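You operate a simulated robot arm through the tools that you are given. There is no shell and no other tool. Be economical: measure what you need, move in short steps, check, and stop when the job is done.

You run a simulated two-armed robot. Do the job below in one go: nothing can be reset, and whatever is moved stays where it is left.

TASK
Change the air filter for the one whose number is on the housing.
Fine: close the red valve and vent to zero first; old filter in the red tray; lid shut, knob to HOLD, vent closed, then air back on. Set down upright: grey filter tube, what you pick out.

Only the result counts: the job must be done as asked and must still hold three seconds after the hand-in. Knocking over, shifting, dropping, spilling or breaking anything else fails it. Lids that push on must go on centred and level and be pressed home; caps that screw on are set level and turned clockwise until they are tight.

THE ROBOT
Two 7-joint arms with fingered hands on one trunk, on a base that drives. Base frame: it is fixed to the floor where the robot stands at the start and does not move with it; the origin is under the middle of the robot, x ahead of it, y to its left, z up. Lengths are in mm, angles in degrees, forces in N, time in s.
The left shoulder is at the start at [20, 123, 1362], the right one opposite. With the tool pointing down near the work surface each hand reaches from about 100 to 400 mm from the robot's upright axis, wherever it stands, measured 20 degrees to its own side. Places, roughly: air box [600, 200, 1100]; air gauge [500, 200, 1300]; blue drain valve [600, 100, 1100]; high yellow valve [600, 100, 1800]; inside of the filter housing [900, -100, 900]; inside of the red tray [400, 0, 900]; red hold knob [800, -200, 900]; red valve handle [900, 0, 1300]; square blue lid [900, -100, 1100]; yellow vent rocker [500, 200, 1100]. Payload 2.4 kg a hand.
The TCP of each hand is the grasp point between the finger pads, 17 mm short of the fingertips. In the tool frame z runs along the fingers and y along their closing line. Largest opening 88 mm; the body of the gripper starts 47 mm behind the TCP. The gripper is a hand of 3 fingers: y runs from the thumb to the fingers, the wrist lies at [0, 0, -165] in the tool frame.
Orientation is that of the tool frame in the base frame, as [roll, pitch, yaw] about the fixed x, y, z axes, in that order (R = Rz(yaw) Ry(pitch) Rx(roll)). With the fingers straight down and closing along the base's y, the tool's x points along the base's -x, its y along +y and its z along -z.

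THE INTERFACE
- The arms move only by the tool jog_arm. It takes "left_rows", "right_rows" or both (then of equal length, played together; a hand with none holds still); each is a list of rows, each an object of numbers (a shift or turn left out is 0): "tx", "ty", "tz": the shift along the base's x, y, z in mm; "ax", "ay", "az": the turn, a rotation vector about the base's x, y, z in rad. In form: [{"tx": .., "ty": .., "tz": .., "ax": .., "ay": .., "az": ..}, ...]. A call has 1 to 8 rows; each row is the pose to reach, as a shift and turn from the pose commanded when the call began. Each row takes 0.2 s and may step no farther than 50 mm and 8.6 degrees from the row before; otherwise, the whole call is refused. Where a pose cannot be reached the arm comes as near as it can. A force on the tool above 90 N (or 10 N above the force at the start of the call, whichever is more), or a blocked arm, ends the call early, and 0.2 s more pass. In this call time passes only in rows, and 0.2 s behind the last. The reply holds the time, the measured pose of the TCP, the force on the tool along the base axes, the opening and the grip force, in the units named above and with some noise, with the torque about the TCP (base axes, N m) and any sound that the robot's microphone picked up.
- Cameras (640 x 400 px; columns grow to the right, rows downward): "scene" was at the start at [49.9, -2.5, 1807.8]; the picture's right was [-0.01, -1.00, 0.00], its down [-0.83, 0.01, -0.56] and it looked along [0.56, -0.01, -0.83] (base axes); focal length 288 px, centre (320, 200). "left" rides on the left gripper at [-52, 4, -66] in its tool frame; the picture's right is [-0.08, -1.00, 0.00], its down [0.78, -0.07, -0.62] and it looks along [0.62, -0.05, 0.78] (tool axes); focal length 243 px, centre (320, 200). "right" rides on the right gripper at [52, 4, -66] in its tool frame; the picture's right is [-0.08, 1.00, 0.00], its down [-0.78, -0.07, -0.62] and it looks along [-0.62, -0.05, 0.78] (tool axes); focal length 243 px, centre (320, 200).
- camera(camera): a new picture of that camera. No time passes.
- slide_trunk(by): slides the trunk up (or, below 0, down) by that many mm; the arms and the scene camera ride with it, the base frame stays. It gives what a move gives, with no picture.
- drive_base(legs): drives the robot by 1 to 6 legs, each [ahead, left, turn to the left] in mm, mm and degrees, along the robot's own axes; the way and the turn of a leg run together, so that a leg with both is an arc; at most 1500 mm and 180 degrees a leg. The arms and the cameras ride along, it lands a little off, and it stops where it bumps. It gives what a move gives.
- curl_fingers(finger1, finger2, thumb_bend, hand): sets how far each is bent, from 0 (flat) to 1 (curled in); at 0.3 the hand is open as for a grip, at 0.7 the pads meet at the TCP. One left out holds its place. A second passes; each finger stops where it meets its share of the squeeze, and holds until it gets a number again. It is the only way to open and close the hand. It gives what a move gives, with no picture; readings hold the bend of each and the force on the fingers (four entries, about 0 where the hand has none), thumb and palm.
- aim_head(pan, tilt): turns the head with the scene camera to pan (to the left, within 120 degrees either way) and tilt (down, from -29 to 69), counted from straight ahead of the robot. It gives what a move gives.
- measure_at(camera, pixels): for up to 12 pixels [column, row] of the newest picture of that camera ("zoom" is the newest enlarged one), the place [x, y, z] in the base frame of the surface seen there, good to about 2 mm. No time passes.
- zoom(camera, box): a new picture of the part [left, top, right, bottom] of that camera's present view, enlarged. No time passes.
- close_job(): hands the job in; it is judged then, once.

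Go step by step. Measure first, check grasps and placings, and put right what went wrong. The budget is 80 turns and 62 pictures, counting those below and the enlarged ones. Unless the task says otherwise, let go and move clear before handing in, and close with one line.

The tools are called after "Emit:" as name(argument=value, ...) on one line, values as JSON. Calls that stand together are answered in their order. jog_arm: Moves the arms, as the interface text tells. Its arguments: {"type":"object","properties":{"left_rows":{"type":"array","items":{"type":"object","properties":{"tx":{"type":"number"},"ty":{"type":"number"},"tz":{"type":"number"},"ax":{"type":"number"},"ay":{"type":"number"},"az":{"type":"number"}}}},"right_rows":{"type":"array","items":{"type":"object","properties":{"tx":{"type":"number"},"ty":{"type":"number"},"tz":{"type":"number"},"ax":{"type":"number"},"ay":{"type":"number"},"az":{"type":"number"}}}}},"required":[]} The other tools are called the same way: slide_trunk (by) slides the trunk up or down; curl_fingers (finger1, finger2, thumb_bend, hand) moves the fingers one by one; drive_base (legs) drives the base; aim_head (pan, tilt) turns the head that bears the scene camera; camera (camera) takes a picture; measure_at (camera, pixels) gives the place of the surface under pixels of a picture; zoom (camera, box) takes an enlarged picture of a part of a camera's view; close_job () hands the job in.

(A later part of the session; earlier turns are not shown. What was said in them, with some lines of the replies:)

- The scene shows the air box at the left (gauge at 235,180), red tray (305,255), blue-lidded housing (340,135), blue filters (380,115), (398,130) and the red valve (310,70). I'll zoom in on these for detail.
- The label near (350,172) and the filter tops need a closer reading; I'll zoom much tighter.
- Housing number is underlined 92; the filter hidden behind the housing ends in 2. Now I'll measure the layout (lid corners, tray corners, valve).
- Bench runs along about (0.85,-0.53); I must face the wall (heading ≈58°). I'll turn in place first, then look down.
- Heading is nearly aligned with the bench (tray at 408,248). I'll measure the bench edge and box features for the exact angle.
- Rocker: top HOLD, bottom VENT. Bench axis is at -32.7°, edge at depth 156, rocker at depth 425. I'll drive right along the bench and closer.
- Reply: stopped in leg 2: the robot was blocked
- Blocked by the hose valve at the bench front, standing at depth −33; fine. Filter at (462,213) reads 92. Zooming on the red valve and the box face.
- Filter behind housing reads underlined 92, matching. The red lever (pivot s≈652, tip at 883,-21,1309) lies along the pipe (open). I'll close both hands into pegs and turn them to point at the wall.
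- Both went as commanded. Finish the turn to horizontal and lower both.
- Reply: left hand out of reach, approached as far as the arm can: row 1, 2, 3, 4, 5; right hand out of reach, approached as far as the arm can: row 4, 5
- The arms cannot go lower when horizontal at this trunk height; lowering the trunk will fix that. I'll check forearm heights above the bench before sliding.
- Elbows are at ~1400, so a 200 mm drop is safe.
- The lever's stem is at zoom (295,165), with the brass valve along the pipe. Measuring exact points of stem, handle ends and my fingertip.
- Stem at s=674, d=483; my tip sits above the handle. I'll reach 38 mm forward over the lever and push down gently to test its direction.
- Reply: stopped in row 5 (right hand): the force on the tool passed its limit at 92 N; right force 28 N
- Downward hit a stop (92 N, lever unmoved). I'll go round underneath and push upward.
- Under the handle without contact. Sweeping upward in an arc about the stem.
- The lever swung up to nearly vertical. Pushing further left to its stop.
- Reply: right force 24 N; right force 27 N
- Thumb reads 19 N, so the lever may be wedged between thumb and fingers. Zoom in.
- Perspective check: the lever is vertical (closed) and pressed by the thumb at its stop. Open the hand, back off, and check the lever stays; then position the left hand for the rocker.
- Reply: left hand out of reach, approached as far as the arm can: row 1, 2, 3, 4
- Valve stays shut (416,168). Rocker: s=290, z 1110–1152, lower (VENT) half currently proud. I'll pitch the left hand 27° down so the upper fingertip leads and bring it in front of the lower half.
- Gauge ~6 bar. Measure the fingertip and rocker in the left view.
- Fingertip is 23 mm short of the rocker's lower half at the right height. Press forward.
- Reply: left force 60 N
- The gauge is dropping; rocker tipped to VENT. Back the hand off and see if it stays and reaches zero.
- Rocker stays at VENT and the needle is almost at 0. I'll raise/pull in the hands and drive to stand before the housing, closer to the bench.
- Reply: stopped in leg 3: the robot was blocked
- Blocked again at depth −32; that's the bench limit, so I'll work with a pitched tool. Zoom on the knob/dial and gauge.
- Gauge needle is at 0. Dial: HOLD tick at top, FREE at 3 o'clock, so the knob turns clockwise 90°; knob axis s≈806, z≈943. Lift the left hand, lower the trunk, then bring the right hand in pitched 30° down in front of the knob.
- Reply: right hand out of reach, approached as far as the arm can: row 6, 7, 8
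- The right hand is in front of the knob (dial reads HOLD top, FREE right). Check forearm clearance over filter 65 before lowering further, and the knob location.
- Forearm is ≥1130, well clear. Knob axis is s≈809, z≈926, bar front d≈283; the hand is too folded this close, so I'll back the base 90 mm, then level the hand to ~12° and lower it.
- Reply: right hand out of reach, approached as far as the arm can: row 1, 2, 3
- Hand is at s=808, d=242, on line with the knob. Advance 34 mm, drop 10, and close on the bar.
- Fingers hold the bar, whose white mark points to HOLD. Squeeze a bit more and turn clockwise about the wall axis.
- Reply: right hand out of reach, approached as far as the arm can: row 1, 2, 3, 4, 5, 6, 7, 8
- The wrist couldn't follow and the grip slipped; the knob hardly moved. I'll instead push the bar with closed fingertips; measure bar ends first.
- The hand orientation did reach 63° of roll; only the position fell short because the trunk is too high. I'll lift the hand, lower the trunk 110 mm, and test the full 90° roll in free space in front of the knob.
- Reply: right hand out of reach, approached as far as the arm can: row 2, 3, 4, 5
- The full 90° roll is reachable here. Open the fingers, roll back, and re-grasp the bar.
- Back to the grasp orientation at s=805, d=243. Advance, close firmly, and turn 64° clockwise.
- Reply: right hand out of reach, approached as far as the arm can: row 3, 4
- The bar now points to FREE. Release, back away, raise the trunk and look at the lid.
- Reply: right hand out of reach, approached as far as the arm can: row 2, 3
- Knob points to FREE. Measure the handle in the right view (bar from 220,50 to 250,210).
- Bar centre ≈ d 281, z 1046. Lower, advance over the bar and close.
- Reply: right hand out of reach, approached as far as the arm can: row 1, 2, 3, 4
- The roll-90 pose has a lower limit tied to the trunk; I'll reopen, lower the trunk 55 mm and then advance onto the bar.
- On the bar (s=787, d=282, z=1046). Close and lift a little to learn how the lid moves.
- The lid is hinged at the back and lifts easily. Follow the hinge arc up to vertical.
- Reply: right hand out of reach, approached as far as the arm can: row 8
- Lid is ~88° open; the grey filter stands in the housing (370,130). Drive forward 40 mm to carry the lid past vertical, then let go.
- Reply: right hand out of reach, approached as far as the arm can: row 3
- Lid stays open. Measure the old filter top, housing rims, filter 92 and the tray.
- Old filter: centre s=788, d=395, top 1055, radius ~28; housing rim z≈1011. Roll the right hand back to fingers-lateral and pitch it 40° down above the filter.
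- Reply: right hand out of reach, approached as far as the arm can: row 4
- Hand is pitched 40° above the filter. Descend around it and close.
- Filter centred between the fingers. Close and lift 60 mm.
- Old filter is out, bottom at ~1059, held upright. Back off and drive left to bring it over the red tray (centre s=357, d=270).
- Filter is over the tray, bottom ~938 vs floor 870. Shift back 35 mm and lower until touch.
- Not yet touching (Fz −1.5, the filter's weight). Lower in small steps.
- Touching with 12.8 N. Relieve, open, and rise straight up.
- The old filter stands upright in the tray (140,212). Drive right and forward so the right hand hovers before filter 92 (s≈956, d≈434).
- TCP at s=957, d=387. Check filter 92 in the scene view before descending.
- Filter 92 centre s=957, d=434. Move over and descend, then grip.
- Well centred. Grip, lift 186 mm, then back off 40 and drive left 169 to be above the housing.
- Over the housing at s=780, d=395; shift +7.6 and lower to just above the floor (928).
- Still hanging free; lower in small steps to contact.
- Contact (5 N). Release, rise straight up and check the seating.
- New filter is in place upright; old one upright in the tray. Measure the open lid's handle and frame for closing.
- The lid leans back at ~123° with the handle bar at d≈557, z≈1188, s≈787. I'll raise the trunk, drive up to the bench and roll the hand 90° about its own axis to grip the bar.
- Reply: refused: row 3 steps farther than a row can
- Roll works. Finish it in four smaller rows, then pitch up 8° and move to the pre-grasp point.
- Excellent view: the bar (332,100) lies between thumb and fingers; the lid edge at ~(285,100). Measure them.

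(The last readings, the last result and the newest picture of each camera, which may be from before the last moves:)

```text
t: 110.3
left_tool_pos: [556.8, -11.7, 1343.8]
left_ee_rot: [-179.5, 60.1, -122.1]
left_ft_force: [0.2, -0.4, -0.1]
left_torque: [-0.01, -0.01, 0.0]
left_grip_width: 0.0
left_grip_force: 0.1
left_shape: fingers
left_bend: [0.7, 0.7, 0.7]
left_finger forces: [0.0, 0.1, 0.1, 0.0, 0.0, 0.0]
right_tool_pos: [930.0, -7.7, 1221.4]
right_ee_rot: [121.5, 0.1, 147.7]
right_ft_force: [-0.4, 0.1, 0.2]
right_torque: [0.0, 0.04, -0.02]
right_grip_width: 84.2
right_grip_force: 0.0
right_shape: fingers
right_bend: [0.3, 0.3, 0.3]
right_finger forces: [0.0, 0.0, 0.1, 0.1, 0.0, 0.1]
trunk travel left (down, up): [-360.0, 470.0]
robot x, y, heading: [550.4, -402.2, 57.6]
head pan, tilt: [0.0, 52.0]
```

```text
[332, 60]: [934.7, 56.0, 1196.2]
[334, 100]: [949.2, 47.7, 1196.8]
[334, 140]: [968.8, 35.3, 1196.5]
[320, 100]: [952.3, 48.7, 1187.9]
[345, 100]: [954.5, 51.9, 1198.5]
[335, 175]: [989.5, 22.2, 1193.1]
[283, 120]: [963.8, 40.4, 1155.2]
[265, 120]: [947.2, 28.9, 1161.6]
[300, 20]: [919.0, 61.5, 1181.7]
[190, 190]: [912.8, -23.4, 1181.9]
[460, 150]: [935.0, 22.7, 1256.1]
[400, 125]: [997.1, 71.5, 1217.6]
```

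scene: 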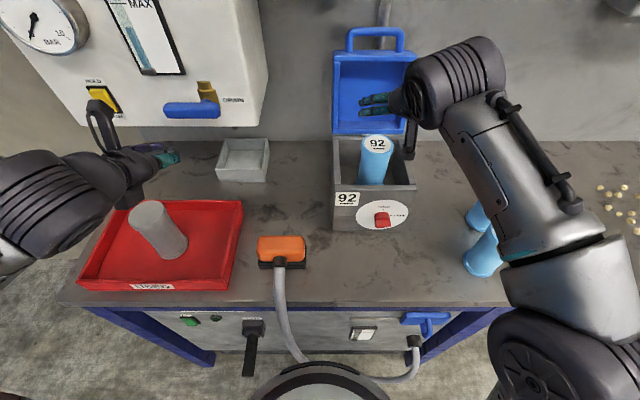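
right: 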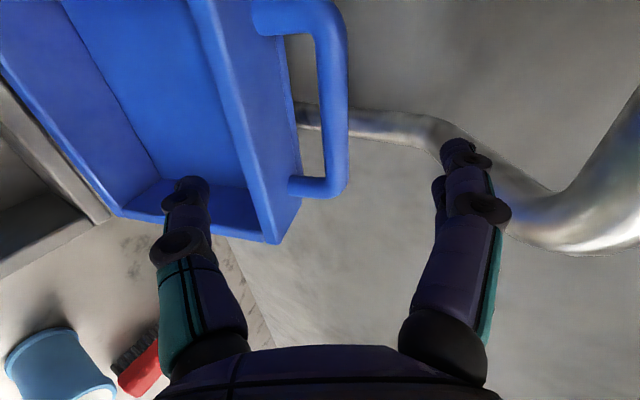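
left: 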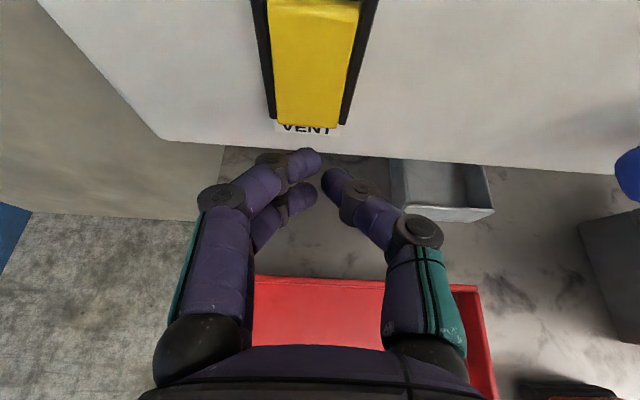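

Bar centre ≈ d 560, z 1190 and 26 mm of free gap for the thumb. Narrow the hand, advance along the tool axis and close.

Emit:
curl_fingers(hand="right", finger1=0.5, finger2=0.5, thumb_bend=0.5)

Emit:
jog_arm(right_rows=[{"tx": 1.9, "ty": 2.9, "tz": 5.8}, {"tx": 15.7, "ty": 24.5, "tz": -9.9}, {"tx": 30.5, "ty": 47.5, "tz": -26.6}])

Emit:
curl_fingers(hand="right", finger1=0.72, finger2=0.72, thumb_bend=0.72)

```text
t: 111.3
left_tool_pos: [555.0, -12.0, 1343.0]
left_ee_rot: [-179.5, 60.3, -122.3]
left_ft_force: [0.0, -0.5, 0.2]
left_torque: [0.03, -0.03, -0.04]
left_grip_width: 0.0
left_grip_force: 0.1
left_shape: fingers
left_bend: [0.7, 0.7, 0.7]
left_finger forces: [0.0, 0.0, 0.0, 0.0, 0.0, 0.0]
right_tool_pos: [931.7, -8.9, 1222.0]
right_ee_rot: [121.4, 0.1, 147.5]
right_ft_force: [0.6, 0.2, -0.4]
right_torque: [-0.01, 0.0, -0.01]
right_grip_width: 40.5
right_grip_force: 0.0
right_shape: fingers
right_bend: [0.5, 0.5, 0.5]
right_finger forces: [0.0, 0.1, 0.0, 0.0, 0.0, 0.0]
trunk travel left (down, up): [-360.0, 470.0]
robot x, y, heading: [552.7, -400.1, 57.2]
head pan, tilt: [0.0, 52.0]
```

```text
t: 112.1
left_tool_pos: [556.9, -12.0, 1343.3]
left_ee_rot: [-179.4, 60.2, -122.3]
left_ft_force: [1.0, -0.2, -0.7]
left_torque: [-0.01, 0.03, 0.01]
left_grip_width: 0.0
left_grip_force: 0.0
left_shape: fingers
left_bend: [0.7, 0.7, 0.7]
left_finger forces: [0.0, 0.0, 0.0, 0.0, 0.1, 0.0]
right_tool_pos: [963.2, 39.8, 1193.8]
right_ee_rot: [121.6, 0.1, 147.5]
right_ft_force: [0.2, -0.2, -0.3]
right_torque: [0.04, 0.01, 0.03]
right_grip_width: 39.9
right_grip_force: 0.0
right_shape: fingers
right_bend: [0.5, 0.5, 0.5]
right_finger forces: [0.0, 0.0, 0.1, 0.0, 0.0, 0.0]
trunk travel left (down, up): [-360.0, 470.0]
robot x, y, heading: [550.4, -401.5, 57.1]
head pan, tilt: [0.0, 52.0]
```

```text
t: 113.1
left_tool_pos: [556.9, -12.6, 1344.1]
left_ee_rot: [-179.4, 60.2, -122.1]
left_ft_force: [0.2, -0.9, -0.6]
left_torque: [-0.04, 0.01, 0.0]
left_grip_width: 0.2
left_grip_force: 0.0
left_shape: fingers
left_bend: [0.7, 0.7, 0.7]
left_finger forces: [0.0, 0.1, 0.1, 0.0, 0.0, 0.1]
right_tool_pos: [963.1, 40.5, 1195.7]
right_ee_rot: [121.5, 0.2, 147.5]
right_ft_force: [0.4, 0.4, -0.3]
right_torque: [0.0, 0.03, 0.02]
right_grip_width: 7.4
right_grip_force: 5.3
right_shape: fingers
right_bend: [0.68, 0.69, 0.67]
right_finger forces: [2.7, 2.6, 0.0, 0.1, 4.9, 0.0]
trunk travel left (down, up): [-360.0, 470.0]
robot x, y, heading: [549.7, -397.8, 57.3]
head pan, tilt: [0.0, 52.0]
```

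Bar gripped. Squeeze more and swing the lid forward along its arc to ~45°.

Emit:
curl_fingers(hand="right", finger1=0.8, finger2=0.8, thumb_bend=0.8)

Emit:
jog_arm(right_rows=[{"tx": -10, "ty": -16, "tz": 10}, {"tx": -21, "ty": -32.6, "tz": 18.2}, {"tx": -40.5, "ty": -63.1, "tz": 27}, {"tx": -58.9, "ty": -91.7, "tz": 29}, {"tx": -77.2, "ty": -120.3, "tz": 24}, {"tx": -95, "ty": -148.1, "tz": 12}])

Emit:
camera(camera="scene")

```text
t: 114.1
left_tool_pos: [556.3, -13.3, 1343.8]
left_ee_rot: [-179.6, 60.3, -122.2]
left_ft_force: [0.2, -0.1, 0.6]
left_torque: [0.0, 0.0, 0.0]
left_grip_width: 0.0
left_grip_force: 0.0
left_shape: fingers
left_bend: [0.7, 0.7, 0.7]
left_finger forces: [0.1, 0.1, 0.1, 0.0, 0.0, 0.0]
right_tool_pos: [963.8, 40.5, 1196.1]
right_ee_rot: [121.5, 0.1, 147.5]
right_ft_force: [1.1, 0.8, 1.3]
right_torque: [0.05, -0.01, -0.02]
right_grip_width: 3.6
right_grip_force: 10.3
right_shape: fingers
right_bend: [0.75, 0.75, 0.69]
right_finger forces: [5.9, 5.8, 0.1, 0.0, 9.6, 0.0]
trunk travel left (down, up): [-360.0, 470.0]
robot x, y, heading: [550.7, -397.0, 57.7]
head pan, tilt: [0.0, 52.0]
```

```text
t: 115.5
left_tool_pos: [556.9, -12.2, 1343.9]
left_ee_rot: [-179.4, 60.2, -122.1]
left_ft_force: [-0.5, 0.0, -0.2]
left_torque: [0.01, 0.01, -0.03]
left_grip_width: 0.2
left_grip_force: 0.1
left_shape: fingers
left_bend: [0.7, 0.7, 0.7]
left_finger forces: [0.1, 0.0, 0.0, 0.1, 0.0, 0.0]
right_tool_pos: [872.2, -101.8, 1201.5]
right_ee_rot: [125.6, 0.1, 147.6]
right_ft_force: [-0.3, -0.8, -0.4]
right_torque: [0.12, -0.02, 0.0]
right_grip_width: 8.5
right_grip_force: 15.1
right_shape: fingers
right_bend: [0.79, 0.79, 0.62]
right_finger forces: [7.4, 7.1, 0.1, 0.0, 15.2, 0.1]
right hand out of reach, approached as far as the arm can: row 6
trunk travel left (down, up): [-360.0, 470.0]
robot x, y, heading: [558.2, -397.6, 57.1]
head pan, tilt: [0.0, 52.0]
```

```text
5 pictures are left
```

scene: 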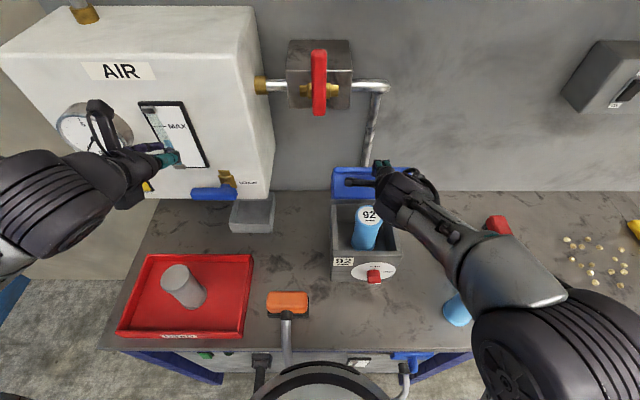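

The lid follows (grip 15 N, φ≈67°), but the arm is folded. I'll swing it back to 105°, drive the base back 90 mm (which carries the lid to ~76° with no radial error), then continue down.

Emit:
jog_arm(right_rows=[{"tx": 20.5, "ty": 32, "tz": 19}, {"tx": 40.5, "ty": 63.1, "tz": 22}, {"tx": 62.1, "ty": 96.8, "tz": 16}])

Emit:
drive_base(legs=[[-90, 0, 0]])

Emit:
jog_arm(right_rows=[{"tx": -9, "ty": -14, "tz": -5}, {"tx": -17.5, "ty": -27.3, "tz": -11.5}, {"tx": -26, "ty": -40.5, "tz": -20}])

```text
t: 116.3
left_tool_pos: [554.9, -14.5, 1345.3]
left_ee_rot: [-179.3, 60.2, -122.1]
left_ft_force: [0.5, 0.3, -0.8]
left_torque: [0.05, 0.02, 0.01]
left_grip_width: 0.0
left_grip_force: 0.1
left_shape: fingers
left_bend: [0.7, 0.7, 0.7]
left_finger forces: [0.0, 0.0, 0.0, 0.1, 0.0, 0.1]
right_tool_pos: [929.2, -12.9, 1230.4]
right_ee_rot: [120.6, 0.0, 147.6]
right_ft_force: [-0.7, -2.1, 36.8]
right_torque: [-0.75, 0.47, -0.03]
right_grip_width: 0.1
right_grip_force: 17.8
right_shape: fingers
right_bend: [0.79, 0.79, 0.76]
right_finger forces: [0.0, 0.0, 0.0, 0.1, 36.4, 0.0]
trunk travel left (down, up): [-360.0, 470.0]
robot x, y, heading: [551.8, -399.6, 57.5]
head pan, tilt: [0.0, 52.0]
```

```text
t: 117.4
left_tool_pos: [506.5, -89.1, 1343.3]
left_ee_rot: [-179.4, 60.3, -122.3]
left_ft_force: [0.2, -0.5, -0.1]
left_torque: [-0.02, 0.01, 0.0]
left_grip_width: 0.2
left_grip_force: 0.1
left_shape: fingers
left_bend: [0.7, 0.7, 0.7]
left_finger forces: [0.0, 0.0, 0.0, 0.0, 0.1, 0.0]
right_tool_pos: [880.7, -87.7, 1224.5]
right_ee_rot: [121.4, 0.1, 147.6]
right_ft_force: [-0.8, 0.4, 0.6]
right_torque: [-0.01, 0.0, 0.0]
right_grip_width: 0.0
right_grip_force: 0.1
right_shape: fingers
right_bend: [0.79, 0.79, 0.8]
right_finger forces: [0.1, 0.0, 0.0, 0.0, 0.0, 0.0]
trunk travel left (down, up): [-360.0, 470.0]
robot x, y, heading: [507.5, -476.4, 57.3]
head pan, tilt: [0.0, 52.0]
```

```text
t: 118.2
left_tool_pos: [506.8, -89.4, 1344.7]
left_ee_rot: [-179.6, 60.1, -122.0]
left_ft_force: [-0.2, 0.3, -0.1]
left_torque: [-0.01, -0.01, 0.0]
left_grip_width: 0.0
left_grip_force: 0.0
left_shape: fingers
left_bend: [0.7, 0.7, 0.7]
left_finger forces: [0.0, 0.1, 0.0, 0.0, 0.0, 0.1]
right_tool_pos: [855.1, -126.8, 1203.9]
right_ee_rot: [121.5, 0.0, 147.5]
right_ft_force: [-0.4, -0.8, -0.9]
right_torque: [-0.02, -0.02, 0.04]
right_grip_width: 0.1
right_grip_force: 0.1
right_shape: fingers
right_bend: [0.79, 0.79, 0.8]
right_finger forces: [0.1, 0.0, 0.0, 0.1, 0.1, 0.0]
trunk travel left (down, up): [-360.0, 470.0]
robot x, y, heading: [501.4, -473.8, 57.5]
head pan, tilt: [0.0, 52.0]
```

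Grip was lost during the swing. Look where the lid is.

Emit:
camera(camera="scene")

Emit:
measure_at(camera="scene", pixels=[[350, 180], [372, 165], [400, 178], [345, 200], [345, 160], [400, 165], [350, 170], [360, 190], [390, 195], [340, 215], [375, 150], [360, 155]])

```text
4 pictures are left
```

scene: 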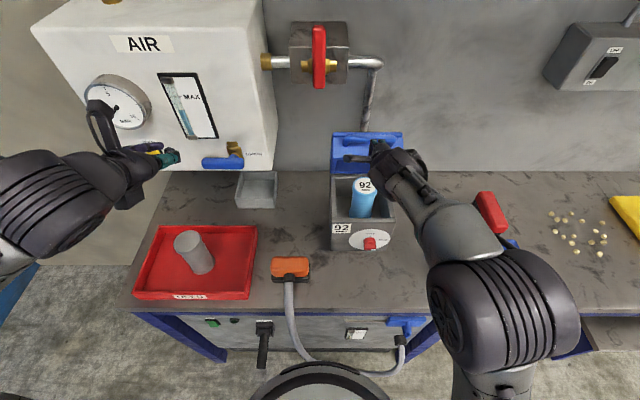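

```text
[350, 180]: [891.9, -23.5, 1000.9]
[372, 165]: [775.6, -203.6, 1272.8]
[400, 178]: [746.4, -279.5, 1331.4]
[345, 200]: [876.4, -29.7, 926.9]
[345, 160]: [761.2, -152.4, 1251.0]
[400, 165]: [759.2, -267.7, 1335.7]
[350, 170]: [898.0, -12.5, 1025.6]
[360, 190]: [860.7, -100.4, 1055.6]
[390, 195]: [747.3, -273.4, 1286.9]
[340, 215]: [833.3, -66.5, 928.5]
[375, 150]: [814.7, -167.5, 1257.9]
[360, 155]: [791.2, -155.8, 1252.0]
```

Measure points on the blue lid itself.

Emit:
measure_at(camera="scene", pixels=[[336, 136], [345, 134], [398, 136], [335, 150], [335, 165], [335, 172], [350, 141], [362, 142], [345, 150], [345, 168], [370, 134], [355, 137]])

```text
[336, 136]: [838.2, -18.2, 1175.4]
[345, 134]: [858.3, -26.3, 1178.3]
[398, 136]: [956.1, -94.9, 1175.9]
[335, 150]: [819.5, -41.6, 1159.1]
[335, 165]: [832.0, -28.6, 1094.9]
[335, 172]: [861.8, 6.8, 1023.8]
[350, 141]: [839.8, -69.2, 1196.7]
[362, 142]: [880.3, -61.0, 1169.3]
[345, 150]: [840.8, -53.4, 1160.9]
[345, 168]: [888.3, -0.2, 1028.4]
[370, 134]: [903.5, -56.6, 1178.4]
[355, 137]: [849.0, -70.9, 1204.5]
```

The lid holds by itself at ~68° (bar d≈401, z≈1197; hinge at d 474, z 1015, r 195). Open, re-grip the bar from here with the base further back.

Emit:
curl_fingers(hand="right", finger1=0.45, finger2=0.45, thumb_bend=0.45)

Emit:
jog_arm(right_rows=[{"tx": 3, "ty": 5, "tz": 20}, {"tx": 12, "ty": 18.7, "tz": 10}, {"tx": 21.6, "ty": 33.7, "tz": -1}])

Emit:
curl_fingers(hand="right", finger1=0.8, finger2=0.8, thumb_bend=0.8)

```text
t: 119.2
left_tool_pos: [507.4, -89.4, 1344.1]
left_ee_rot: [-179.5, 60.2, -122.2]
left_ft_force: [0.8, 0.0, -0.5]
left_torque: [0.03, 0.0, 0.04]
left_grip_width: 0.1
left_grip_force: 0.1
left_shape: fingers
left_bend: [0.7, 0.7, 0.7]
left_finger forces: [0.0, 0.0, 0.0, 0.0, 0.0, 0.0]
right_tool_pos: [855.3, -128.3, 1203.6]
right_ee_rot: [121.5, 0.0, 147.6]
right_ft_force: [-0.2, 0.7, 0.3]
right_torque: [0.02, -0.01, 0.01]
right_grip_width: 50.9
right_grip_force: 0.0
right_shape: fingers
right_bend: [0.45, 0.45, 0.45]
right_finger forces: [0.0, 0.0, 0.1, 0.1, 0.1, 0.1]
trunk travel left (down, up): [-360.0, 470.0]
robot x, y, heading: [505.9, -475.6, 57.6]
head pan, tilt: [0.0, 52.0]
```

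```text
t: 120.0
left_tool_pos: [509.1, -86.8, 1343.2]
left_ee_rot: [-179.5, 60.1, -122.1]
left_ft_force: [0.3, 0.3, 0.3]
left_torque: [-0.03, 0.02, -0.04]
left_grip_width: 0.0
left_grip_force: 0.0
left_shape: fingers
left_bend: [0.7, 0.7, 0.7]
left_finger forces: [0.0, 0.0, 0.1, 0.0, 0.1, 0.1]
right_tool_pos: [877.7, -93.9, 1205.1]
right_ee_rot: [121.4, 0.1, 147.6]
right_ft_force: [0.0, -0.6, 0.4]
right_torque: [-0.01, 0.0, -0.01]
right_grip_width: 51.0
right_grip_force: 0.0
right_shape: fingers
right_bend: [0.45, 0.45, 0.45]
right_finger forces: [0.0, 0.0, 0.1, 0.0, 0.0, 0.1]
trunk travel left (down, up): [-360.0, 470.0]
robot x, y, heading: [502.8, -474.2, 57.4]
head pan, tilt: [0.0, 52.0]
```

```text
t: 121.0
left_tool_pos: [508.1, -87.5, 1342.6]
left_ee_rot: [-179.5, 60.2, -122.1]
left_ft_force: [0.8, -0.8, -0.2]
left_torque: [-0.01, 0.02, 0.01]
left_grip_width: 0.0
left_grip_force: 0.0
left_shape: fingers
left_bend: [0.7, 0.7, 0.7]
left_finger forces: [0.0, 0.0, 0.0, 0.0, 0.0, 0.0]
right_tool_pos: [877.8, -92.9, 1203.1]
right_ee_rot: [121.6, 0.0, 147.6]
right_ft_force: [0.5, 0.7, -3.1]
right_torque: [-0.08, 0.02, 0.0]
right_grip_width: 8.5
right_grip_force: 11.9
right_shape: fingers
right_bend: [0.74, 0.74, 0.67]
right_finger forces: [5.5, 5.4, 0.1, 0.0, 13.3, 0.0]
trunk travel left (down, up): [-360.0, 470.0]
robot x, y, heading: [503.6, -476.4, 57.2]
head pan, tilt: [0.0, 52.0]
```

Bar is gripped again (12 N). Swing it down along the arc.

Emit:
jog_arm(right_rows=[{"tx": -16.2, "ty": -25.2, "tz": -17}, {"tx": -31, "ty": -48.4, "tz": -37}, {"tx": -43.7, "ty": -68.2, "tz": -62}, {"tx": -53.5, "ty": -83.3, "tz": -90}, {"tx": -59.4, "ty": -92.6, "tz": -115}])

```text
t: 122.2
left_tool_pos: [507.3, -87.8, 1344.3]
left_ee_rot: [-179.4, 60.3, -122.1]
left_ft_force: [-0.2, 0.6, -0.4]
left_torque: [-0.04, -0.02, 0.01]
left_grip_width: 0.0
left_grip_force: 0.1
left_shape: fingers
left_bend: [0.7, 0.7, 0.7]
left_finger forces: [0.1, 0.1, 0.1, 0.0, 0.0, 0.0]
right_tool_pos: [819.1, -186.5, 1085.9]
right_ee_rot: [121.7, 0.2, 147.6]
right_ft_force: [1.1, 1.0, -0.4]
right_torque: [0.12, -0.09, -0.04]
right_grip_width: 8.1
right_grip_force: 16.7
right_shape: fingers
right_bend: [0.8, 0.8, 0.63]
right_finger forces: [8.3, 8.3, 0.0, 0.0, 16.7, 0.0]
trunk travel left (down, up): [-360.0, 470.0]
robot x, y, heading: [507.4, -475.2, 57.2]
head pan, tilt: [0.0, 52.0]
```

Following well with no load. Continue to closed with a slight press.

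Emit:
jog_arm(right_rows=[{"tx": -2.2, "ty": -3.4, "tz": -12}, {"tx": -3.8, "ty": -5.9, "tz": -23}, {"tx": -5.2, "ty": -8.1, "tz": -36.5}, {"tx": -5.2, "ty": -8.1, "tz": -41}, {"tx": -5.2, "ty": -8.1, "tz": -45}])

```text
t: 123.4
left_tool_pos: [508.9, -86.7, 1343.7]
left_ee_rot: [-179.5, 60.1, -122.1]
left_ft_force: [-0.7, -1.6, -0.7]
left_torque: [-0.04, -0.03, -0.05]
left_grip_width: 0.0
left_grip_force: 0.2
left_shape: fingers
left_bend: [0.7, 0.7, 0.7]
left_finger forces: [0.0, 0.0, 0.0, 0.0, 0.0, 0.1]
right_tool_pos: [812.8, -192.4, 1041.1]
right_ee_rot: [121.7, 0.1, 147.7]
right_ft_force: [9.6, 13.2, 5.0]
right_torque: [-0.05, 0.02, 0.01]
right_grip_width: 1.9
right_grip_force: 11.7
right_shape: fingers
right_bend: [0.73, 0.73, 0.75]
right_finger forces: [9.2, 9.4, 0.1, 0.0, 4.9, 0.0]
trunk travel left (down, up): [-360.0, 470.0]
robot x, y, heading: [502.0, -474.6, 57.3]
head pan, tilt: [0.0, 52.0]
```

Lid is down (bar at z≈1041, slight load). Release, retreat, level the hand (roll 90) and go up, then lower the trunk for the knob.

Emit:
curl_fingers(hand="right", finger1=0.35, finger2=0.35, thumb_bend=0.35)

Emit:
jog_arm(right_rows=[{"tx": -11.6, "ty": -18.1, "tz": 13}, {"tx": -23, "ty": -36, "tz": 26}, {"tx": -23, "ty": -36, "tz": 60, "ax": 0.1157, "ay": -0.0743}, {"tx": -23, "ty": -36, "tz": 95, "ax": 0.2314, "ay": -0.1486}, {"tx": -23, "ty": -36, "tz": 130, "ax": 0.347, "ay": -0.2228}, {"tx": -23, "ty": -36, "tz": 160, "ax": 0.4627, "ay": -0.297}])

Emit:
jog_arm(right_rows=[{"az": 0.105}, {"az": 0.21}])

```text
t: 124.4
left_tool_pos: [507.8, -89.5, 1343.4]
left_ee_rot: [-179.5, 60.2, -122.1]
left_ft_force: [0.7, 0.6, -0.2]
left_torque: [0.04, 0.02, -0.04]
left_grip_width: 0.0
left_grip_force: 0.1
left_shape: fingers
left_bend: [0.7, 0.7, 0.7]
left_finger forces: [0.1, 0.0, 0.0, 0.1, 0.1, 0.1]
right_tool_pos: [812.2, -194.3, 1041.5]
right_ee_rot: [121.5, 0.0, 147.5]
right_ft_force: [0.0, -1.2, 0.1]
right_torque: [-0.01, -0.02, -0.02]
right_grip_width: 73.4
right_grip_force: 0.0
right_shape: fingers
right_bend: [0.35, 0.35, 0.35]
right_finger forces: [0.1, 0.0, 0.0, 0.1, 0.0, 0.1]
trunk travel left (down, up): [-360.0, 470.0]
robot x, y, heading: [502.2, -478.2, 57.5]
head pan, tilt: [0.0, 52.0]
```

```text
t: 125.8
left_tool_pos: [507.9, -89.0, 1344.8]
left_ee_rot: [-179.5, 60.2, -122.2]
left_ft_force: [0.4, 0.7, -0.4]
left_torque: [0.0, 0.01, -0.03]
left_grip_width: 0.0
left_grip_force: 0.1
left_shape: fingers
left_bend: [0.7, 0.7, 0.7]
left_finger forces: [0.0, 0.1, 0.0, 0.1, 0.1, 0.0]
right_tool_pos: [791.8, -230.6, 1202.1]
right_ee_rot: [89.9, 0.3, 147.5]
right_ft_force: [0.2, 1.1, 0.1]
right_torque: [-0.01, 0.01, -0.03]
right_grip_width: 73.6
right_grip_force: 0.1
right_shape: fingers
right_bend: [0.35, 0.35, 0.35]
right_finger forces: [0.0, 0.0, 0.1, 0.0, 0.0, 0.1]
trunk travel left (down, up): [-360.0, 470.0]
robot x, y, heading: [507.7, -476.4, 57.4]
head pan, tilt: [0.0, 52.0]
```

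```text
t: 126.4
left_tool_pos: [507.6, -88.2, 1343.0]
left_ee_rot: [-179.5, 60.3, -122.1]
left_ft_force: [1.0, 0.7, 0.8]
left_torque: [0.01, 0.0, 0.03]
left_grip_width: 0.0
left_grip_force: 0.1
left_shape: fingers
left_bend: [0.7, 0.7, 0.7]
left_finger forces: [0.0, 0.0, 0.1, 0.0, 0.0, 0.0]
right_tool_pos: [790.3, -229.0, 1203.4]
right_ee_rot: [90.1, 0.1, 159.7]
right_ft_force: [-0.1, 0.3, -0.5]
right_torque: [-0.02, -0.02, -0.02]
right_grip_width: 73.3
right_grip_force: 0.0
right_shape: fingers
right_bend: [0.35, 0.35, 0.35]
right_finger forces: [0.0, 0.0, 0.0, 0.1, 0.0, 0.0]
trunk travel left (down, up): [-360.0, 470.0]
robot x, y, heading: [500.3, -476.3, 57.1]
head pan, tilt: [0.0, 52.0]
```

Slide the trunk down 265 and look at knob and lid with the right camera.

Emit:
slide_trunk(by=-265)

Emit:
jog_arm(right_rows=[{"tx": 10, "ty": -6, "tz": -5}, {"tx": 17, "ty": -11, "tz": -10}])

Emit:
camera(camera="right")

```text
t: 129.1
left_tool_pos: [508.4, -88.6, 1078.4]
left_ee_rot: [-179.6, 60.2, -122.1]
left_ft_force: [0.7, -0.2, -1.3]
left_torque: [0.03, -0.02, -0.01]
left_grip_width: 0.1
left_grip_force: 0.0
left_shape: fingers
left_bend: [0.7, 0.7, 0.7]
left_finger forces: [0.0, 0.0, 0.0, 0.1, 0.0, 0.0]
right_tool_pos: [790.6, -230.2, 937.7]
right_ee_rot: [90.0, 0.2, 159.4]
right_ft_force: [-0.1, -0.5, 0.1]
right_torque: [-0.03, -0.03, -0.02]
right_grip_width: 73.5
right_grip_force: 0.1
right_shape: fingers
right_bend: [0.35, 0.35, 0.35]
right_finger forces: [0.1, 0.1, 0.0, 0.1, 0.1, 0.1]
trunk travel left (down, up): [-95.0, 735.0]
robot x, y, heading: [504.1, -476.2, 57.5]
head pan, tilt: [0.0, 52.0]
```

```text
t: 129.7
left_tool_pos: [507.9, -89.2, 1079.2]
left_ee_rot: [-179.5, 60.3, -122.2]
left_ft_force: [0.2, 0.5, 0.3]
left_torque: [0.01, -0.01, -0.02]
left_grip_width: 0.0
left_grip_force: 0.0
left_shape: fingers
left_bend: [0.7, 0.7, 0.7]
left_finger forces: [0.0, 0.0, 0.1, 0.0, 0.0, 0.0]
right_tool_pos: [809.0, -234.6, 928.8]
right_ee_rot: [90.0, 0.2, 159.5]
right_ft_force: [0.8, -0.8, -0.1]
right_torque: [-0.02, 0.01, 0.0]
right_grip_width: 73.5
right_grip_force: 0.0
right_shape: fingers
right_bend: [0.35, 0.35, 0.35]
right_finger forces: [0.0, 0.0, 0.0, 0.1, 0.0, 0.1]
right hand out of reach, approached as far as the arm can: row 2
trunk travel left (down, up): [-95.0, 735.0]
robot x, y, heading: [504.9, -473.1, 57.2]
head pan, tilt: [0.0, 52.0]
```

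```text
3 pictures are left
```

right: 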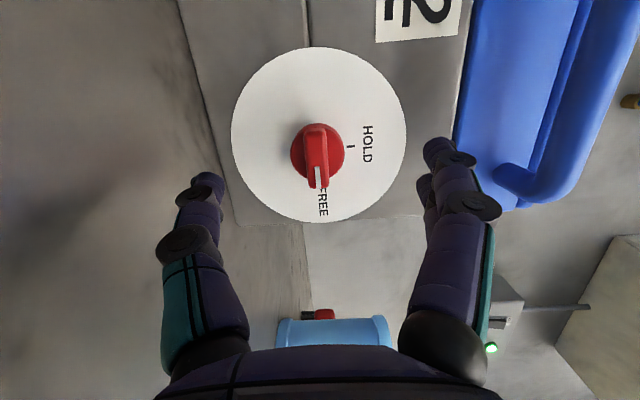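

Knob still at FREE, lid looks shut. Check lid/handle height, then advance onto the knob bar.

Emit:
measure_at(camera="right", pixels=[[575, 100], [520, 60], [462, 60], [318, 150], [316, 180], [500, 200], [455, 110]])

Emit:
jog_arm(right_rows=[{"tx": 10, "ty": 15}, {"tx": 20, "ty": 30.5, "tz": -1}])

Emit:
curl_fingers(hand="right", finger1=0.8, finger2=0.8, thumb_bend=0.8)

```text
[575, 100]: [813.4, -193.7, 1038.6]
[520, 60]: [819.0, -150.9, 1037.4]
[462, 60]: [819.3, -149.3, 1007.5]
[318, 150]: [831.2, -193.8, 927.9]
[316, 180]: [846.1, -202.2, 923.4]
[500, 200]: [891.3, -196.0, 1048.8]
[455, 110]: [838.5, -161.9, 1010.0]
```

```text
t: 130.3
left_tool_pos: [508.0, -89.4, 1078.6]
left_ee_rot: [-179.5, 60.2, -122.3]
left_ft_force: [-0.3, 0.1, 0.7]
left_torque: [0.02, -0.03, 0.0]
left_grip_width: 0.0
left_grip_force: 0.0
left_shape: fingers
left_bend: [0.7, 0.7, 0.7]
left_finger forces: [0.0, 0.0, 0.0, 0.1, 0.0, 0.0]
right_tool_pos: [830.3, -204.8, 928.3]
right_ee_rot: [90.0, 0.2, 159.5]
right_ft_force: [-0.2, -0.6, -0.3]
right_torque: [-0.02, -0.03, 0.01]
right_grip_width: 73.2
right_grip_force: 0.0
right_shape: fingers
right_bend: [0.35, 0.35, 0.35]
right_finger forces: [0.0, 0.0, 0.0, 0.0, 0.0, 0.0]
trunk travel left (down, up): [-95.0, 735.0]
robot x, y, heading: [504.7, -473.4, 57.2]
head pan, tilt: [0.0, 52.0]
```

```text
t: 131.3
left_tool_pos: [507.6, -88.0, 1079.1]
left_ee_rot: [-179.5, 60.2, -122.0]
left_ft_force: [0.1, 0.0, -0.6]
left_torque: [-0.01, -0.02, 0.04]
left_grip_width: 0.0
left_grip_force: 0.0
left_shape: fingers
left_bend: [0.7, 0.7, 0.7]
left_finger forces: [0.0, 0.0, 0.1, 0.0, 0.1, 0.0]
right_tool_pos: [829.7, -203.9, 927.8]
right_ee_rot: [90.0, 0.2, 159.5]
right_ft_force: [0.9, 4.1, 2.1]
right_torque: [0.0, -0.01, 0.02]
right_grip_width: 4.2
right_grip_force: 11.4
right_shape: fingers
right_bend: [0.76, 0.74, 0.67]
right_finger forces: [7.6, 5.2, 0.0, 0.1, 9.9, 0.0]
trunk travel left (down, up): [-95.0, 735.0]
robot x, y, heading: [503.3, -472.7, 57.3]
head pan, tilt: [0.0, 52.0]
```

Lid edge is at the rim height (1008–1010): shut. Knob gripped; turn 90° counter-clockwise back to HOLD.

Emit:
jog_arm(right_rows=[{"ax": -0.0756, "ay": -0.1178}, {"ax": -0.1512, "ay": -0.2356}, {"ax": -0.2268, "ay": -0.3534}, {"ax": -0.3024, "ay": -0.4712}, {"ax": -0.378, "ay": -0.589}, {"ax": -0.4536, "ay": -0.7068}, {"ax": -0.5292, "ay": -0.8246}, {"ax": -0.6048, "ay": -0.9424}])

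Emit:
jog_arm(right_rows=[{"ax": -0.065, "ay": -0.101}, {"ax": -0.13, "ay": -0.202}, {"ax": -0.195, "ay": -0.303}, {"ax": -0.254, "ay": -0.396}])

Emit:
camera(camera="right")

```text
t: 133.1
left_tool_pos: [507.5, -86.9, 1077.6]
left_ee_rot: [-179.4, 60.2, -122.0]
left_ft_force: [-0.1, 0.5, 0.3]
left_torque: [-0.01, 0.0, 0.03]
left_grip_width: 0.0
left_grip_force: 0.1
left_shape: fingers
left_bend: [0.7, 0.7, 0.7]
left_finger forces: [0.0, 0.0, 0.1, 0.1, 0.0, 0.0]
right_tool_pos: [830.4, -204.2, 927.0]
right_ee_rot: [114.2, 61.7, 174.2]
right_ft_force: [-2.2, 6.3, -8.5]
right_torque: [-0.09, 0.08, 0.11]
right_grip_width: 3.9
right_grip_force: 9.9
right_shape: fingers
right_bend: [0.76, 0.74, 0.67]
right_finger forces: [6.3, 5.3, 0.1, 0.1, 9.0, 0.0]
trunk travel left (down, up): [-95.0, 735.0]
robot x, y, heading: [505.0, -473.3, 57.6]
head pan, tilt: [0.0, 52.0]
```

```text
t: 134.1
left_tool_pos: [507.6, -88.2, 1079.3]
left_ee_rot: [-179.6, 60.1, -122.1]
left_ft_force: [0.0, 0.3, 0.6]
left_torque: [-0.05, 0.0, 0.01]
left_grip_width: 0.0
left_grip_force: 0.3
left_shape: fingers
left_bend: [0.7, 0.7, 0.7]
left_finger forces: [0.1, 0.0, 0.0, 0.1, 0.0, 0.0]
right_tool_pos: [831.2, -205.5, 926.3]
right_ee_rot: [-173.4, 77.5, -116.3]
right_ft_force: [-3.8, 0.5, -13.6]
right_torque: [-0.15, 0.17, 0.09]
right_grip_width: 4.3
right_grip_force: 12.2
right_shape: fingers
right_bend: [0.76, 0.74, 0.68]
right_finger forces: [10.2, 5.4, 0.0, 0.1, 8.8, 0.1]
trunk travel left (down, up): [-95.0, 735.0]
robot x, y, heading: [505.0, -475.6, 57.5]
head pan, tilt: [0.0, 52.0]
```

```text
2 pictures are left
```

right: 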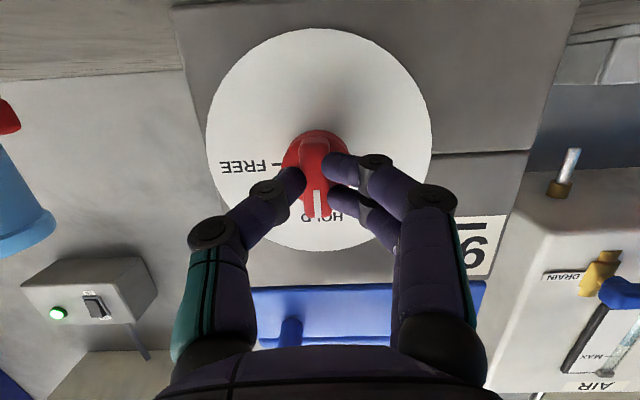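

Knob's white mark points to HOLD. Release, back away, raise the trunk and drive to the air-box station.

Emit:
curl_fingers(hand="right", finger1=0.35, finger2=0.35, thumb_bend=0.35)

Emit:
jog_arm(right_rows=[{"tx": -10, "ty": -15}, {"tx": -19, "ty": -29.5, "tz": 4}])

Emit:
drive_base(legs=[[-60, 0, 0]])

Emit:
slide_trunk(by=280)

Emit:
drive_base(legs=[[0, 185, 0], [140, 0, 0]])

```text
t: 135.1
left_tool_pos: [507.5, -88.5, 1079.3]
left_ee_rot: [-179.6, 60.2, -122.2]
left_ft_force: [0.1, -0.8, -0.2]
left_torque: [-0.01, -0.01, -0.02]
left_grip_width: 0.1
left_grip_force: 0.1
left_shape: fingers
left_bend: [0.7, 0.7, 0.7]
left_finger forces: [0.0, 0.1, 0.1, 0.0, 0.0, 0.0]
right_tool_pos: [830.4, -204.7, 928.6]
right_ee_rot: [-173.7, 77.7, -116.6]
right_ft_force: [-0.4, -0.7, 0.3]
right_torque: [0.02, -0.01, 0.0]
right_grip_width: 73.2
right_grip_force: 0.0
right_shape: fingers
right_bend: [0.35, 0.35, 0.35]
right_finger forces: [0.0, 0.0, 0.1, 0.0, 0.1, 0.1]
trunk travel left (down, up): [-95.0, 735.0]
robot x, y, heading: [502.7, -475.1, 57.3]
head pan, tilt: [0.0, 52.0]
```

```text
t: 135.7
left_tool_pos: [507.4, -89.6, 1079.2]
left_ee_rot: [-179.4, 60.2, -122.1]
left_ft_force: [-0.3, 0.6, 0.0]
left_torque: [0.0, 0.0, 0.0]
left_grip_width: 0.0
left_grip_force: 0.1
left_shape: fingers
left_bend: [0.7, 0.7, 0.7]
left_finger forces: [0.1, 0.0, 0.1, 0.1, 0.0, 0.1]
right_tool_pos: [810.8, -234.6, 931.0]
right_ee_rot: [-173.6, 77.8, -116.4]
right_ft_force: [-0.2, -0.2, -0.7]
right_torque: [-0.01, 0.03, 0.01]
right_grip_width: 73.4
right_grip_force: 0.0
right_shape: fingers
right_bend: [0.35, 0.35, 0.35]
right_finger forces: [0.1, 0.1, 0.0, 0.0, 0.0, 0.1]
trunk travel left (down, up): [-95.0, 735.0]
robot x, y, heading: [500.0, -473.9, 57.4]
head pan, tilt: [0.0, 52.0]
```

```text
t: 136.6
left_tool_pos: [475.8, -138.8, 1078.6]
left_ee_rot: [-179.5, 60.2, -122.2]
left_ft_force: [0.2, -0.6, 0.0]
left_torque: [0.02, 0.01, 0.04]
left_grip_width: 0.1
left_grip_force: 0.1
left_shape: fingers
left_bend: [0.7, 0.7, 0.7]
left_finger forces: [0.0, 0.1, 0.0, 0.0, 0.1, 0.0]
right_tool_pos: [778.0, -284.7, 931.6]
right_ee_rot: [-173.7, 77.7, -116.6]
right_ft_force: [-0.3, -0.7, 0.3]
right_torque: [-0.02, 0.0, 0.01]
right_grip_width: 73.2
right_grip_force: 0.1
right_shape: fingers
right_bend: [0.35, 0.35, 0.35]
right_finger forces: [0.0, 0.0, 0.0, 0.0, 0.1, 0.0]
trunk travel left (down, up): [-95.0, 735.0]
robot x, y, heading: [468.7, -527.1, 57.7]
head pan, tilt: [0.0, 52.0]
```

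```text
t: 139.5
left_tool_pos: [475.9, -138.8, 1358.7]
left_ee_rot: [-179.5, 60.3, -122.2]
left_ft_force: [-0.2, 1.2, 0.4]
left_torque: [0.0, -0.01, 0.02]
left_grip_width: 0.0
left_grip_force: 0.0
left_shape: fingers
left_bend: [0.7, 0.7, 0.7]
left_finger forces: [0.0, 0.0, 0.1, 0.0, 0.0, 0.1]
right_tool_pos: [777.9, -285.0, 1210.3]
right_ee_rot: [-173.7, 77.7, -116.6]
right_ft_force: [0.4, 0.0, 0.4]
right_torque: [0.0, 0.0, 0.0]
right_grip_width: 73.1
right_grip_force: 0.1
right_shape: fingers
right_bend: [0.35, 0.35, 0.35]
right_finger forces: [0.1, 0.1, 0.0, 0.0, 0.0, 0.1]
trunk travel left (down, up): [-375.0, 455.0]
robot x, y, heading: [472.3, -526.1, 57.2]
head pan, tilt: [0.0, 52.0]
```

```text
t: 141.9
left_tool_pos: [394.7, 83.6, 1358.5]
left_ee_rot: [-179.5, 60.1, -122.0]
left_ft_force: [0.0, 0.9, -0.9]
left_torque: [-0.01, -0.02, -0.01]
left_grip_width: 0.0
left_grip_force: 0.1
left_shape: fingers
left_bend: [0.7, 0.7, 0.7]
left_finger forces: [0.0, 0.0, 0.0, 0.0, 0.0, 0.0]
right_tool_pos: [697.3, -62.8, 1211.2]
right_ee_rot: [-173.8, 77.7, -116.5]
right_ft_force: [0.4, 0.2, -0.1]
right_torque: [0.04, 0.03, 0.0]
right_grip_width: 73.3
right_grip_force: 0.1
right_shape: fingers
right_bend: [0.35, 0.35, 0.35]
right_finger forces: [0.1, 0.1, 0.0, 0.0, 0.0, 0.0]
trunk travel left (down, up): [-375.0, 455.0]
robot x, y, heading: [388.6, -308.0, 57.3]
head pan, tilt: [0.0, 52.0]
```

At station (axis d≈−49). Lower the left hand in front of the rocker's upper half (TCP z 1142).

Emit:
jog_arm(left_rows=[{"tx": 5, "ty": 3, "tz": -43}, {"tx": 10, "ty": 8, "tz": -86}, {"tx": 15.8, "ty": 13.6, "tz": -130}, {"tx": 15.8, "ty": 13.6, "tz": -173}, {"tx": 15.8, "ty": 13.6, "tz": -216}, {"tx": 37.4, "ty": 47.2, "tz": -216}, {"tx": 53.6, "ty": 72.5, "tz": -216}])

```text
t: 143.5
left_tool_pos: [447.9, 155.0, 1142.3]
left_ee_rot: [-179.5, 60.2, -122.1]
left_ft_force: [0.0, -0.3, 0.5]
left_torque: [0.04, 0.0, 0.0]
left_grip_width: 0.0
left_grip_force: 0.0
left_shape: fingers
left_bend: [0.7, 0.7, 0.7]
left_finger forces: [0.1, 0.0, 0.1, 0.0, 0.0, 0.1]
right_tool_pos: [696.9, -64.2, 1210.8]
right_ee_rot: [-173.6, 77.6, -116.5]
right_ft_force: [0.2, -0.5, -0.1]
right_torque: [-0.02, 0.01, 0.0]
right_grip_width: 73.3
right_grip_force: 0.2
right_shape: fingers
right_bend: [0.35, 0.35, 0.35]
right_finger forces: [0.0, 0.0, 0.0, 0.1, 0.1, 0.0]
trunk travel left (down, up): [-375.0, 455.0]
robot x, y, heading: [389.3, -306.2, 57.6]
head pan, tilt: [0.0, 52.0]
```

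Aligned (s=293, d=372, z=1142). Press.

Emit:
jog_arm(left_rows=[{"tx": 15.1, "ty": 23.6}, {"tx": 20.5, "ty": 32}, {"tx": 23.2, "ty": 36.2}, {"tx": 25.4, "ty": 39.5}, {"tx": 27, "ty": 42.1}])

```text
t: 144.7
left_tool_pos: [470.0, 190.4, 1143.5]
left_ee_rot: [-179.5, 60.3, -122.1]
left_ft_force: [-24.2, -33.3, -6.1]
left_torque: [-0.15, 0.1, -0.15]
left_grip_width: 0.1
left_grip_force: 22.5
left_shape: fingers
left_bend: [0.77, 0.7, 0.71]
left_finger forces: [20.6, 0.9, 0.0, 0.0, 23.7, 0.0]
right_tool_pos: [692.4, -70.4, 1213.0]
right_ee_rot: [-173.3, 77.9, -116.3]
right_ft_force: [0.3, -0.6, 0.3]
right_torque: [-0.02, 0.02, 0.01]
right_grip_width: 73.2
right_grip_force: 0.1
right_shape: fingers
right_bend: [0.35, 0.35, 0.35]
right_finger forces: [0.0, 0.1, 0.0, 0.0, 0.0, 0.0]
trunk travel left (down, up): [-375.0, 455.0]
robot x, y, heading: [391.7, -309.2, 57.7]
head pan, tilt: [0.0, 52.0]
5 turns are left
```

Pressed with ~41 N to the same depth as before. Retreat left, form the right fist left of the upright red lever, and check the rocker with a picture.

Emit:
curl_fingers(hand="right", finger1=0.75, finger2=0.75, thumb_bend=0.72)

Emit:
jog_arm(left_rows=[{"tx": -15, "ty": -23}, {"tx": -32, "ty": -50}, {"tx": -48, "ty": -75}, {"tx": -48, "ty": -75}, {"tx": -48, "ty": -75}, {"tx": -48, "ty": -75}, {"tx": -48, "ty": -75}], right_rows=[{"tx": 4, "ty": -2.5, "tz": 40}, {"tx": 8, "ty": -5, "tz": 80}, {"tx": 12.6, "ty": -8.1, "tz": 120}, {"tx": 12.6, "ty": -8.1, "tz": 161}, {"tx": 36.9, "ty": 29.8, "tz": 161}, {"tx": 61.2, "ty": 67.6, "tz": 161}, {"tx": 85, "ty": 104.7, "tz": 161}])

Emit:
aim_head(pan=0, tilt=40)

Emit:
camera(camera="scene")

```text
t: 145.7
left_tool_pos: [473.4, 190.1, 1146.2]
left_ee_rot: [-179.5, 60.7, -122.2]
left_ft_force: [-19.9, -34.1, -0.2]
left_torque: [-0.15, 0.04, -0.16]
left_grip_width: 0.0
left_grip_force: 23.8
left_shape: fingers
left_bend: [0.77, 0.71, 0.72]
left_finger forces: [14.3, 3.3, 0.0, 0.0, 30.0, 0.0]
right_tool_pos: [693.0, -70.3, 1214.3]
right_ee_rot: [-173.6, 78.1, -116.4]
right_ft_force: [0.1, -0.8, -0.4]
right_torque: [-0.02, -0.02, -0.01]
right_grip_width: 0.0
right_grip_force: 0.1
right_shape: fingers
right_bend: [0.74, 0.74, 0.71]
right_finger forces: [0.1, 0.0, 0.0, 0.0, 0.1, 0.1]
trunk travel left (down, up): [-375.0, 455.0]
robot x, y, heading: [391.0, -305.0, 57.6]
head pan, tilt: [0.0, 52.0]
```

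```text
t: 147.3
left_tool_pos: [427.2, 119.8, 1141.1]
left_ee_rot: [-179.6, 60.2, -122.2]
left_ft_force: [0.5, 0.5, 0.2]
left_torque: [0.03, -0.01, -0.04]
left_grip_width: 0.2
left_grip_force: 0.0
left_shape: fingers
left_bend: [0.7, 0.7, 0.7]
left_finger forces: [0.0, 0.1, 0.0, 0.0, 0.0, 0.1]
right_tool_pos: [778.1, 38.7, 1372.3]
right_ee_rot: [-173.5, 77.7, -116.2]
right_ft_force: [1.3, -0.4, -1.3]
right_torque: [0.0, 0.0, 0.01]
right_grip_width: 0.0
right_grip_force: 0.1
right_shape: fingers
right_bend: [0.74, 0.74, 0.71]
right_finger forces: [0.0, 0.1, 0.0, 0.0, 0.0, 0.1]
right hand out of reach, approached as far as the arm can: row 3, 4, 5, 6
trunk travel left (down, up): [-375.0, 455.0]
robot x, y, heading: [391.1, -307.3, 57.4]
head pan, tilt: [0.0, 52.0]
```

```text
t: 148.1
left_tool_pos: [425.3, 120.1, 1141.5]
left_ee_rot: [-179.6, 60.2, -122.2]
left_ft_force: [0.3, -0.6, -0.3]
left_torque: [0.03, 0.03, 0.01]
left_grip_width: 0.0
left_grip_force: 0.0
left_shape: fingers
left_bend: [0.7, 0.7, 0.7]
left_finger forces: [0.1, 0.0, 0.0, 0.0, 0.0, 0.0]
right_tool_pos: [777.4, 36.6, 1372.2]
right_ee_rot: [-173.9, 77.7, -116.5]
right_ft_force: [-0.5, 0.0, -0.3]
right_torque: [0.0, -0.01, -0.01]
right_grip_width: 0.0
right_grip_force: 0.2
right_shape: fingers
right_bend: [0.74, 0.74, 0.71]
right_finger forces: [0.1, 0.0, 0.1, 0.0, 0.1, 0.0]
trunk travel left (down, up): [-375.0, 455.0]
robot x, y, heading: [390.4, -304.6, 57.7]
head pan, tilt: [0.0, 40.0]
```

```text
1 pictures are left
4 turns are left
```

scene: 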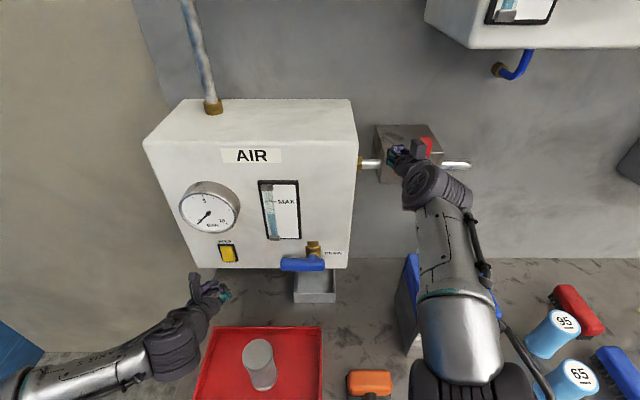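

Gauge at 0 and old filter upright in the tray. Confirm the rocker tilt numerically before opening the air.

Emit:
measure_at(camera="scene", pixels=[[227, 246], [228, 250], [229, 254], [229, 258], [230, 261], [225, 247], [231, 247]])

```text
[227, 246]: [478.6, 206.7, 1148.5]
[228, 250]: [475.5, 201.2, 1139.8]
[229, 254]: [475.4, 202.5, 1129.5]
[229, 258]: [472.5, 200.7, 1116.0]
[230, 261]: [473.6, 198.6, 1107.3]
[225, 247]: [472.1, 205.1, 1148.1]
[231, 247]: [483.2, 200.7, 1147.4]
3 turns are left
```

Rocker top is in (d 432) and bottom out (d 423): vent closed. Now sweep the red lever right/down to open, press to its stop, back off and take the last picture.

Emit:
jog_arm(right_rows=[{"tx": 15.5, "ty": -5.6}, {"tx": 28.9, "ty": -14.3, "tz": 4}, {"tx": 44.9, "ty": -24.5, "tz": 5}, {"tx": 60.9, "ty": -34.8, "tz": 1}, {"tx": 73.5, "ty": -42.9, "tz": -8}, {"tx": 86.2, "ty": -51, "tz": -20}, {"tx": 94.6, "ty": -56.4, "tz": -34}, {"tx": 96.2, "ty": -57.5, "tz": -48}])

Emit:
jog_arm(right_rows=[{"tz": -6}, {"tz": -12}])

Emit:
jog_arm(right_rows=[{"tz": 20}, {"tx": -16, "ty": -25, "tz": 25}, {"tx": -38, "ty": -59, "tz": 25}, {"tx": -54, "ty": -84, "tz": 25}])

Emit:
zoom(camera="scene", box=[170, 110, 480, 300])

```text
t: 149.9
left_tool_pos: [425.1, 119.9, 1142.1]
left_ee_rot: [-179.6, 60.2, -122.2]
left_ft_force: [0.4, -0.5, -0.2]
left_torque: [0.01, -0.02, 0.02]
left_grip_width: 0.1
left_grip_force: 0.0
left_shape: fingers
left_bend: [0.7, 0.7, 0.7]
left_finger forces: [0.0, 0.0, 0.0, 0.0, 0.1, 0.0]
right_tool_pos: [877.3, -19.5, 1325.1]
right_ee_rot: [-173.3, 77.9, -116.1]
right_ft_force: [0.4, 1.7, 7.0]
right_torque: [0.13, -0.06, 0.03]
right_grip_width: 0.1
right_grip_force: 4.0
right_shape: fingers
right_bend: [0.74, 0.74, 0.72]
right_finger forces: [7.3, 0.1, 0.1, 0.0, 0.1, 0.0]
trunk travel left (down, up): [-375.0, 455.0]
robot x, y, heading: [390.8, -303.4, 57.4]
head pan, tilt: [0.0, 40.0]
```

```text
t: 150.5
left_tool_pos: [423.2, 119.7, 1142.9]
left_ee_rot: [-179.3, 60.3, -121.9]
left_ft_force: [0.4, 0.4, 0.8]
left_torque: [-0.01, -0.02, 0.0]
left_grip_width: 0.0
left_grip_force: 0.0
left_shape: fingers
left_bend: [0.7, 0.7, 0.7]
left_finger forces: [0.0, 0.0, 0.0, 0.0, 0.0, 0.0]
right_tool_pos: [876.8, -18.3, 1321.6]
right_ee_rot: [-172.0, 79.2, -114.9]
right_ft_force: [7.5, 10.8, 53.9]
right_torque: [0.66, -0.53, 0.05]
right_grip_width: 0.0
right_grip_force: 25.1
right_shape: fingers
right_bend: [0.74, 0.74, 0.71]
right_finger forces: [50.4, 0.1, 0.0, 0.0, 0.2, 0.1]
trunk travel left (down, up): [-375.0, 455.0]
robot x, y, heading: [388.3, -305.3, 57.3]
head pan, tilt: [0.0, 40.0]
```

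```text
t: 151.5
left_tool_pos: [425.5, 119.0, 1142.4]
left_ee_rot: [-179.4, 60.3, -122.2]
left_ft_force: [0.1, 0.6, 0.0]
left_torque: [0.0, -0.02, -0.04]
left_grip_width: 0.1
left_grip_force: 0.0
left_shape: fingers
left_bend: [0.7, 0.7, 0.7]
left_finger forces: [0.1, 0.0, 0.0, 0.0, 0.0, 0.0]
right_tool_pos: [861.8, -41.6, 1338.4]
right_ee_rot: [-173.8, 77.7, -116.6]
right_ft_force: [-0.6, -0.4, -0.4]
right_torque: [0.0, -0.02, 0.0]
right_grip_width: 0.0
right_grip_force: 0.1
right_shape: fingers
right_bend: [0.74, 0.74, 0.71]
right_finger forces: [0.0, 0.0, 0.1, 0.1, 0.0, 0.0]
right hand out of reach, approached as far as the arm can: row 3, 4
trunk travel left (down, up): [-375.0, 455.0]
robot x, y, heading: [389.4, -305.3, 57.4]
head pan, tilt: [0.0, 40.0]
```

```text
2.06 times, centred on (325, 205) of scene
2 turns are left
```

zoom: 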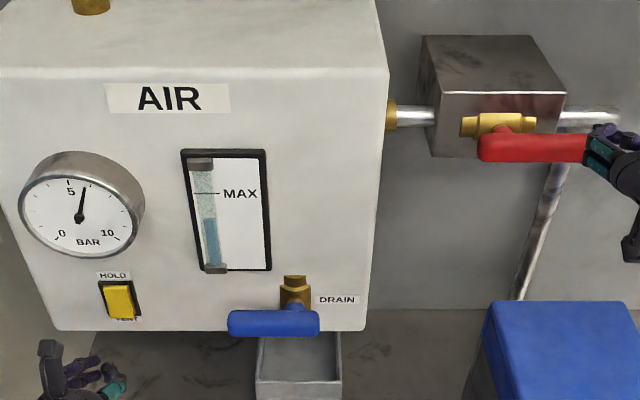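

The gauge is back at about 6 bar, the red lever lies along the pipe, the rocker is at HOLD and the lid is shut. I'll back the base off a little so both hands are well clear, then hand in.

Emit:
drive_base(legs=[[-60, 0, 0]])

Emit:
close_job()

```text
t: 152.4
left_tool_pos: [394.9, 67.6, 1143.6]
left_ee_rot: [-179.5, 60.3, -122.2]
left_ft_force: [-0.6, -0.2, -0.2]
left_torque: [0.01, 0.03, 0.02]
left_grip_width: 0.2
left_grip_force: 0.0
left_shape: fingers
left_bend: [0.7, 0.7, 0.7]
left_finger forces: [0.0, 0.1, 0.0, 0.0, 0.0, 0.1]
right_tool_pos: [829.0, -95.3, 1340.2]
right_ee_rot: [-173.7, 77.8, -116.6]
right_ft_force: [0.2, 0.4, 0.0]
right_torque: [-0.01, 0.01, 0.02]
right_grip_width: 0.0
right_grip_force: 0.2
right_shape: fingers
right_bend: [0.74, 0.74, 0.71]
right_finger forces: [0.0, 0.1, 0.0, 0.0, 0.1, 0.1]
trunk travel left (down, up): [-375.0, 455.0]
robot x, y, heading: [357.5, -357.0, 57.7]
head pan, tilt: [0.0, 40.0]
```

```text
The job is handed in.
```

Job handed in: filter 92 is in the housing, the old filter stands upright in the red tray, the lid is shut, the knob is at HOLD, the vent is closed, and the air is back on at about 6 bar.
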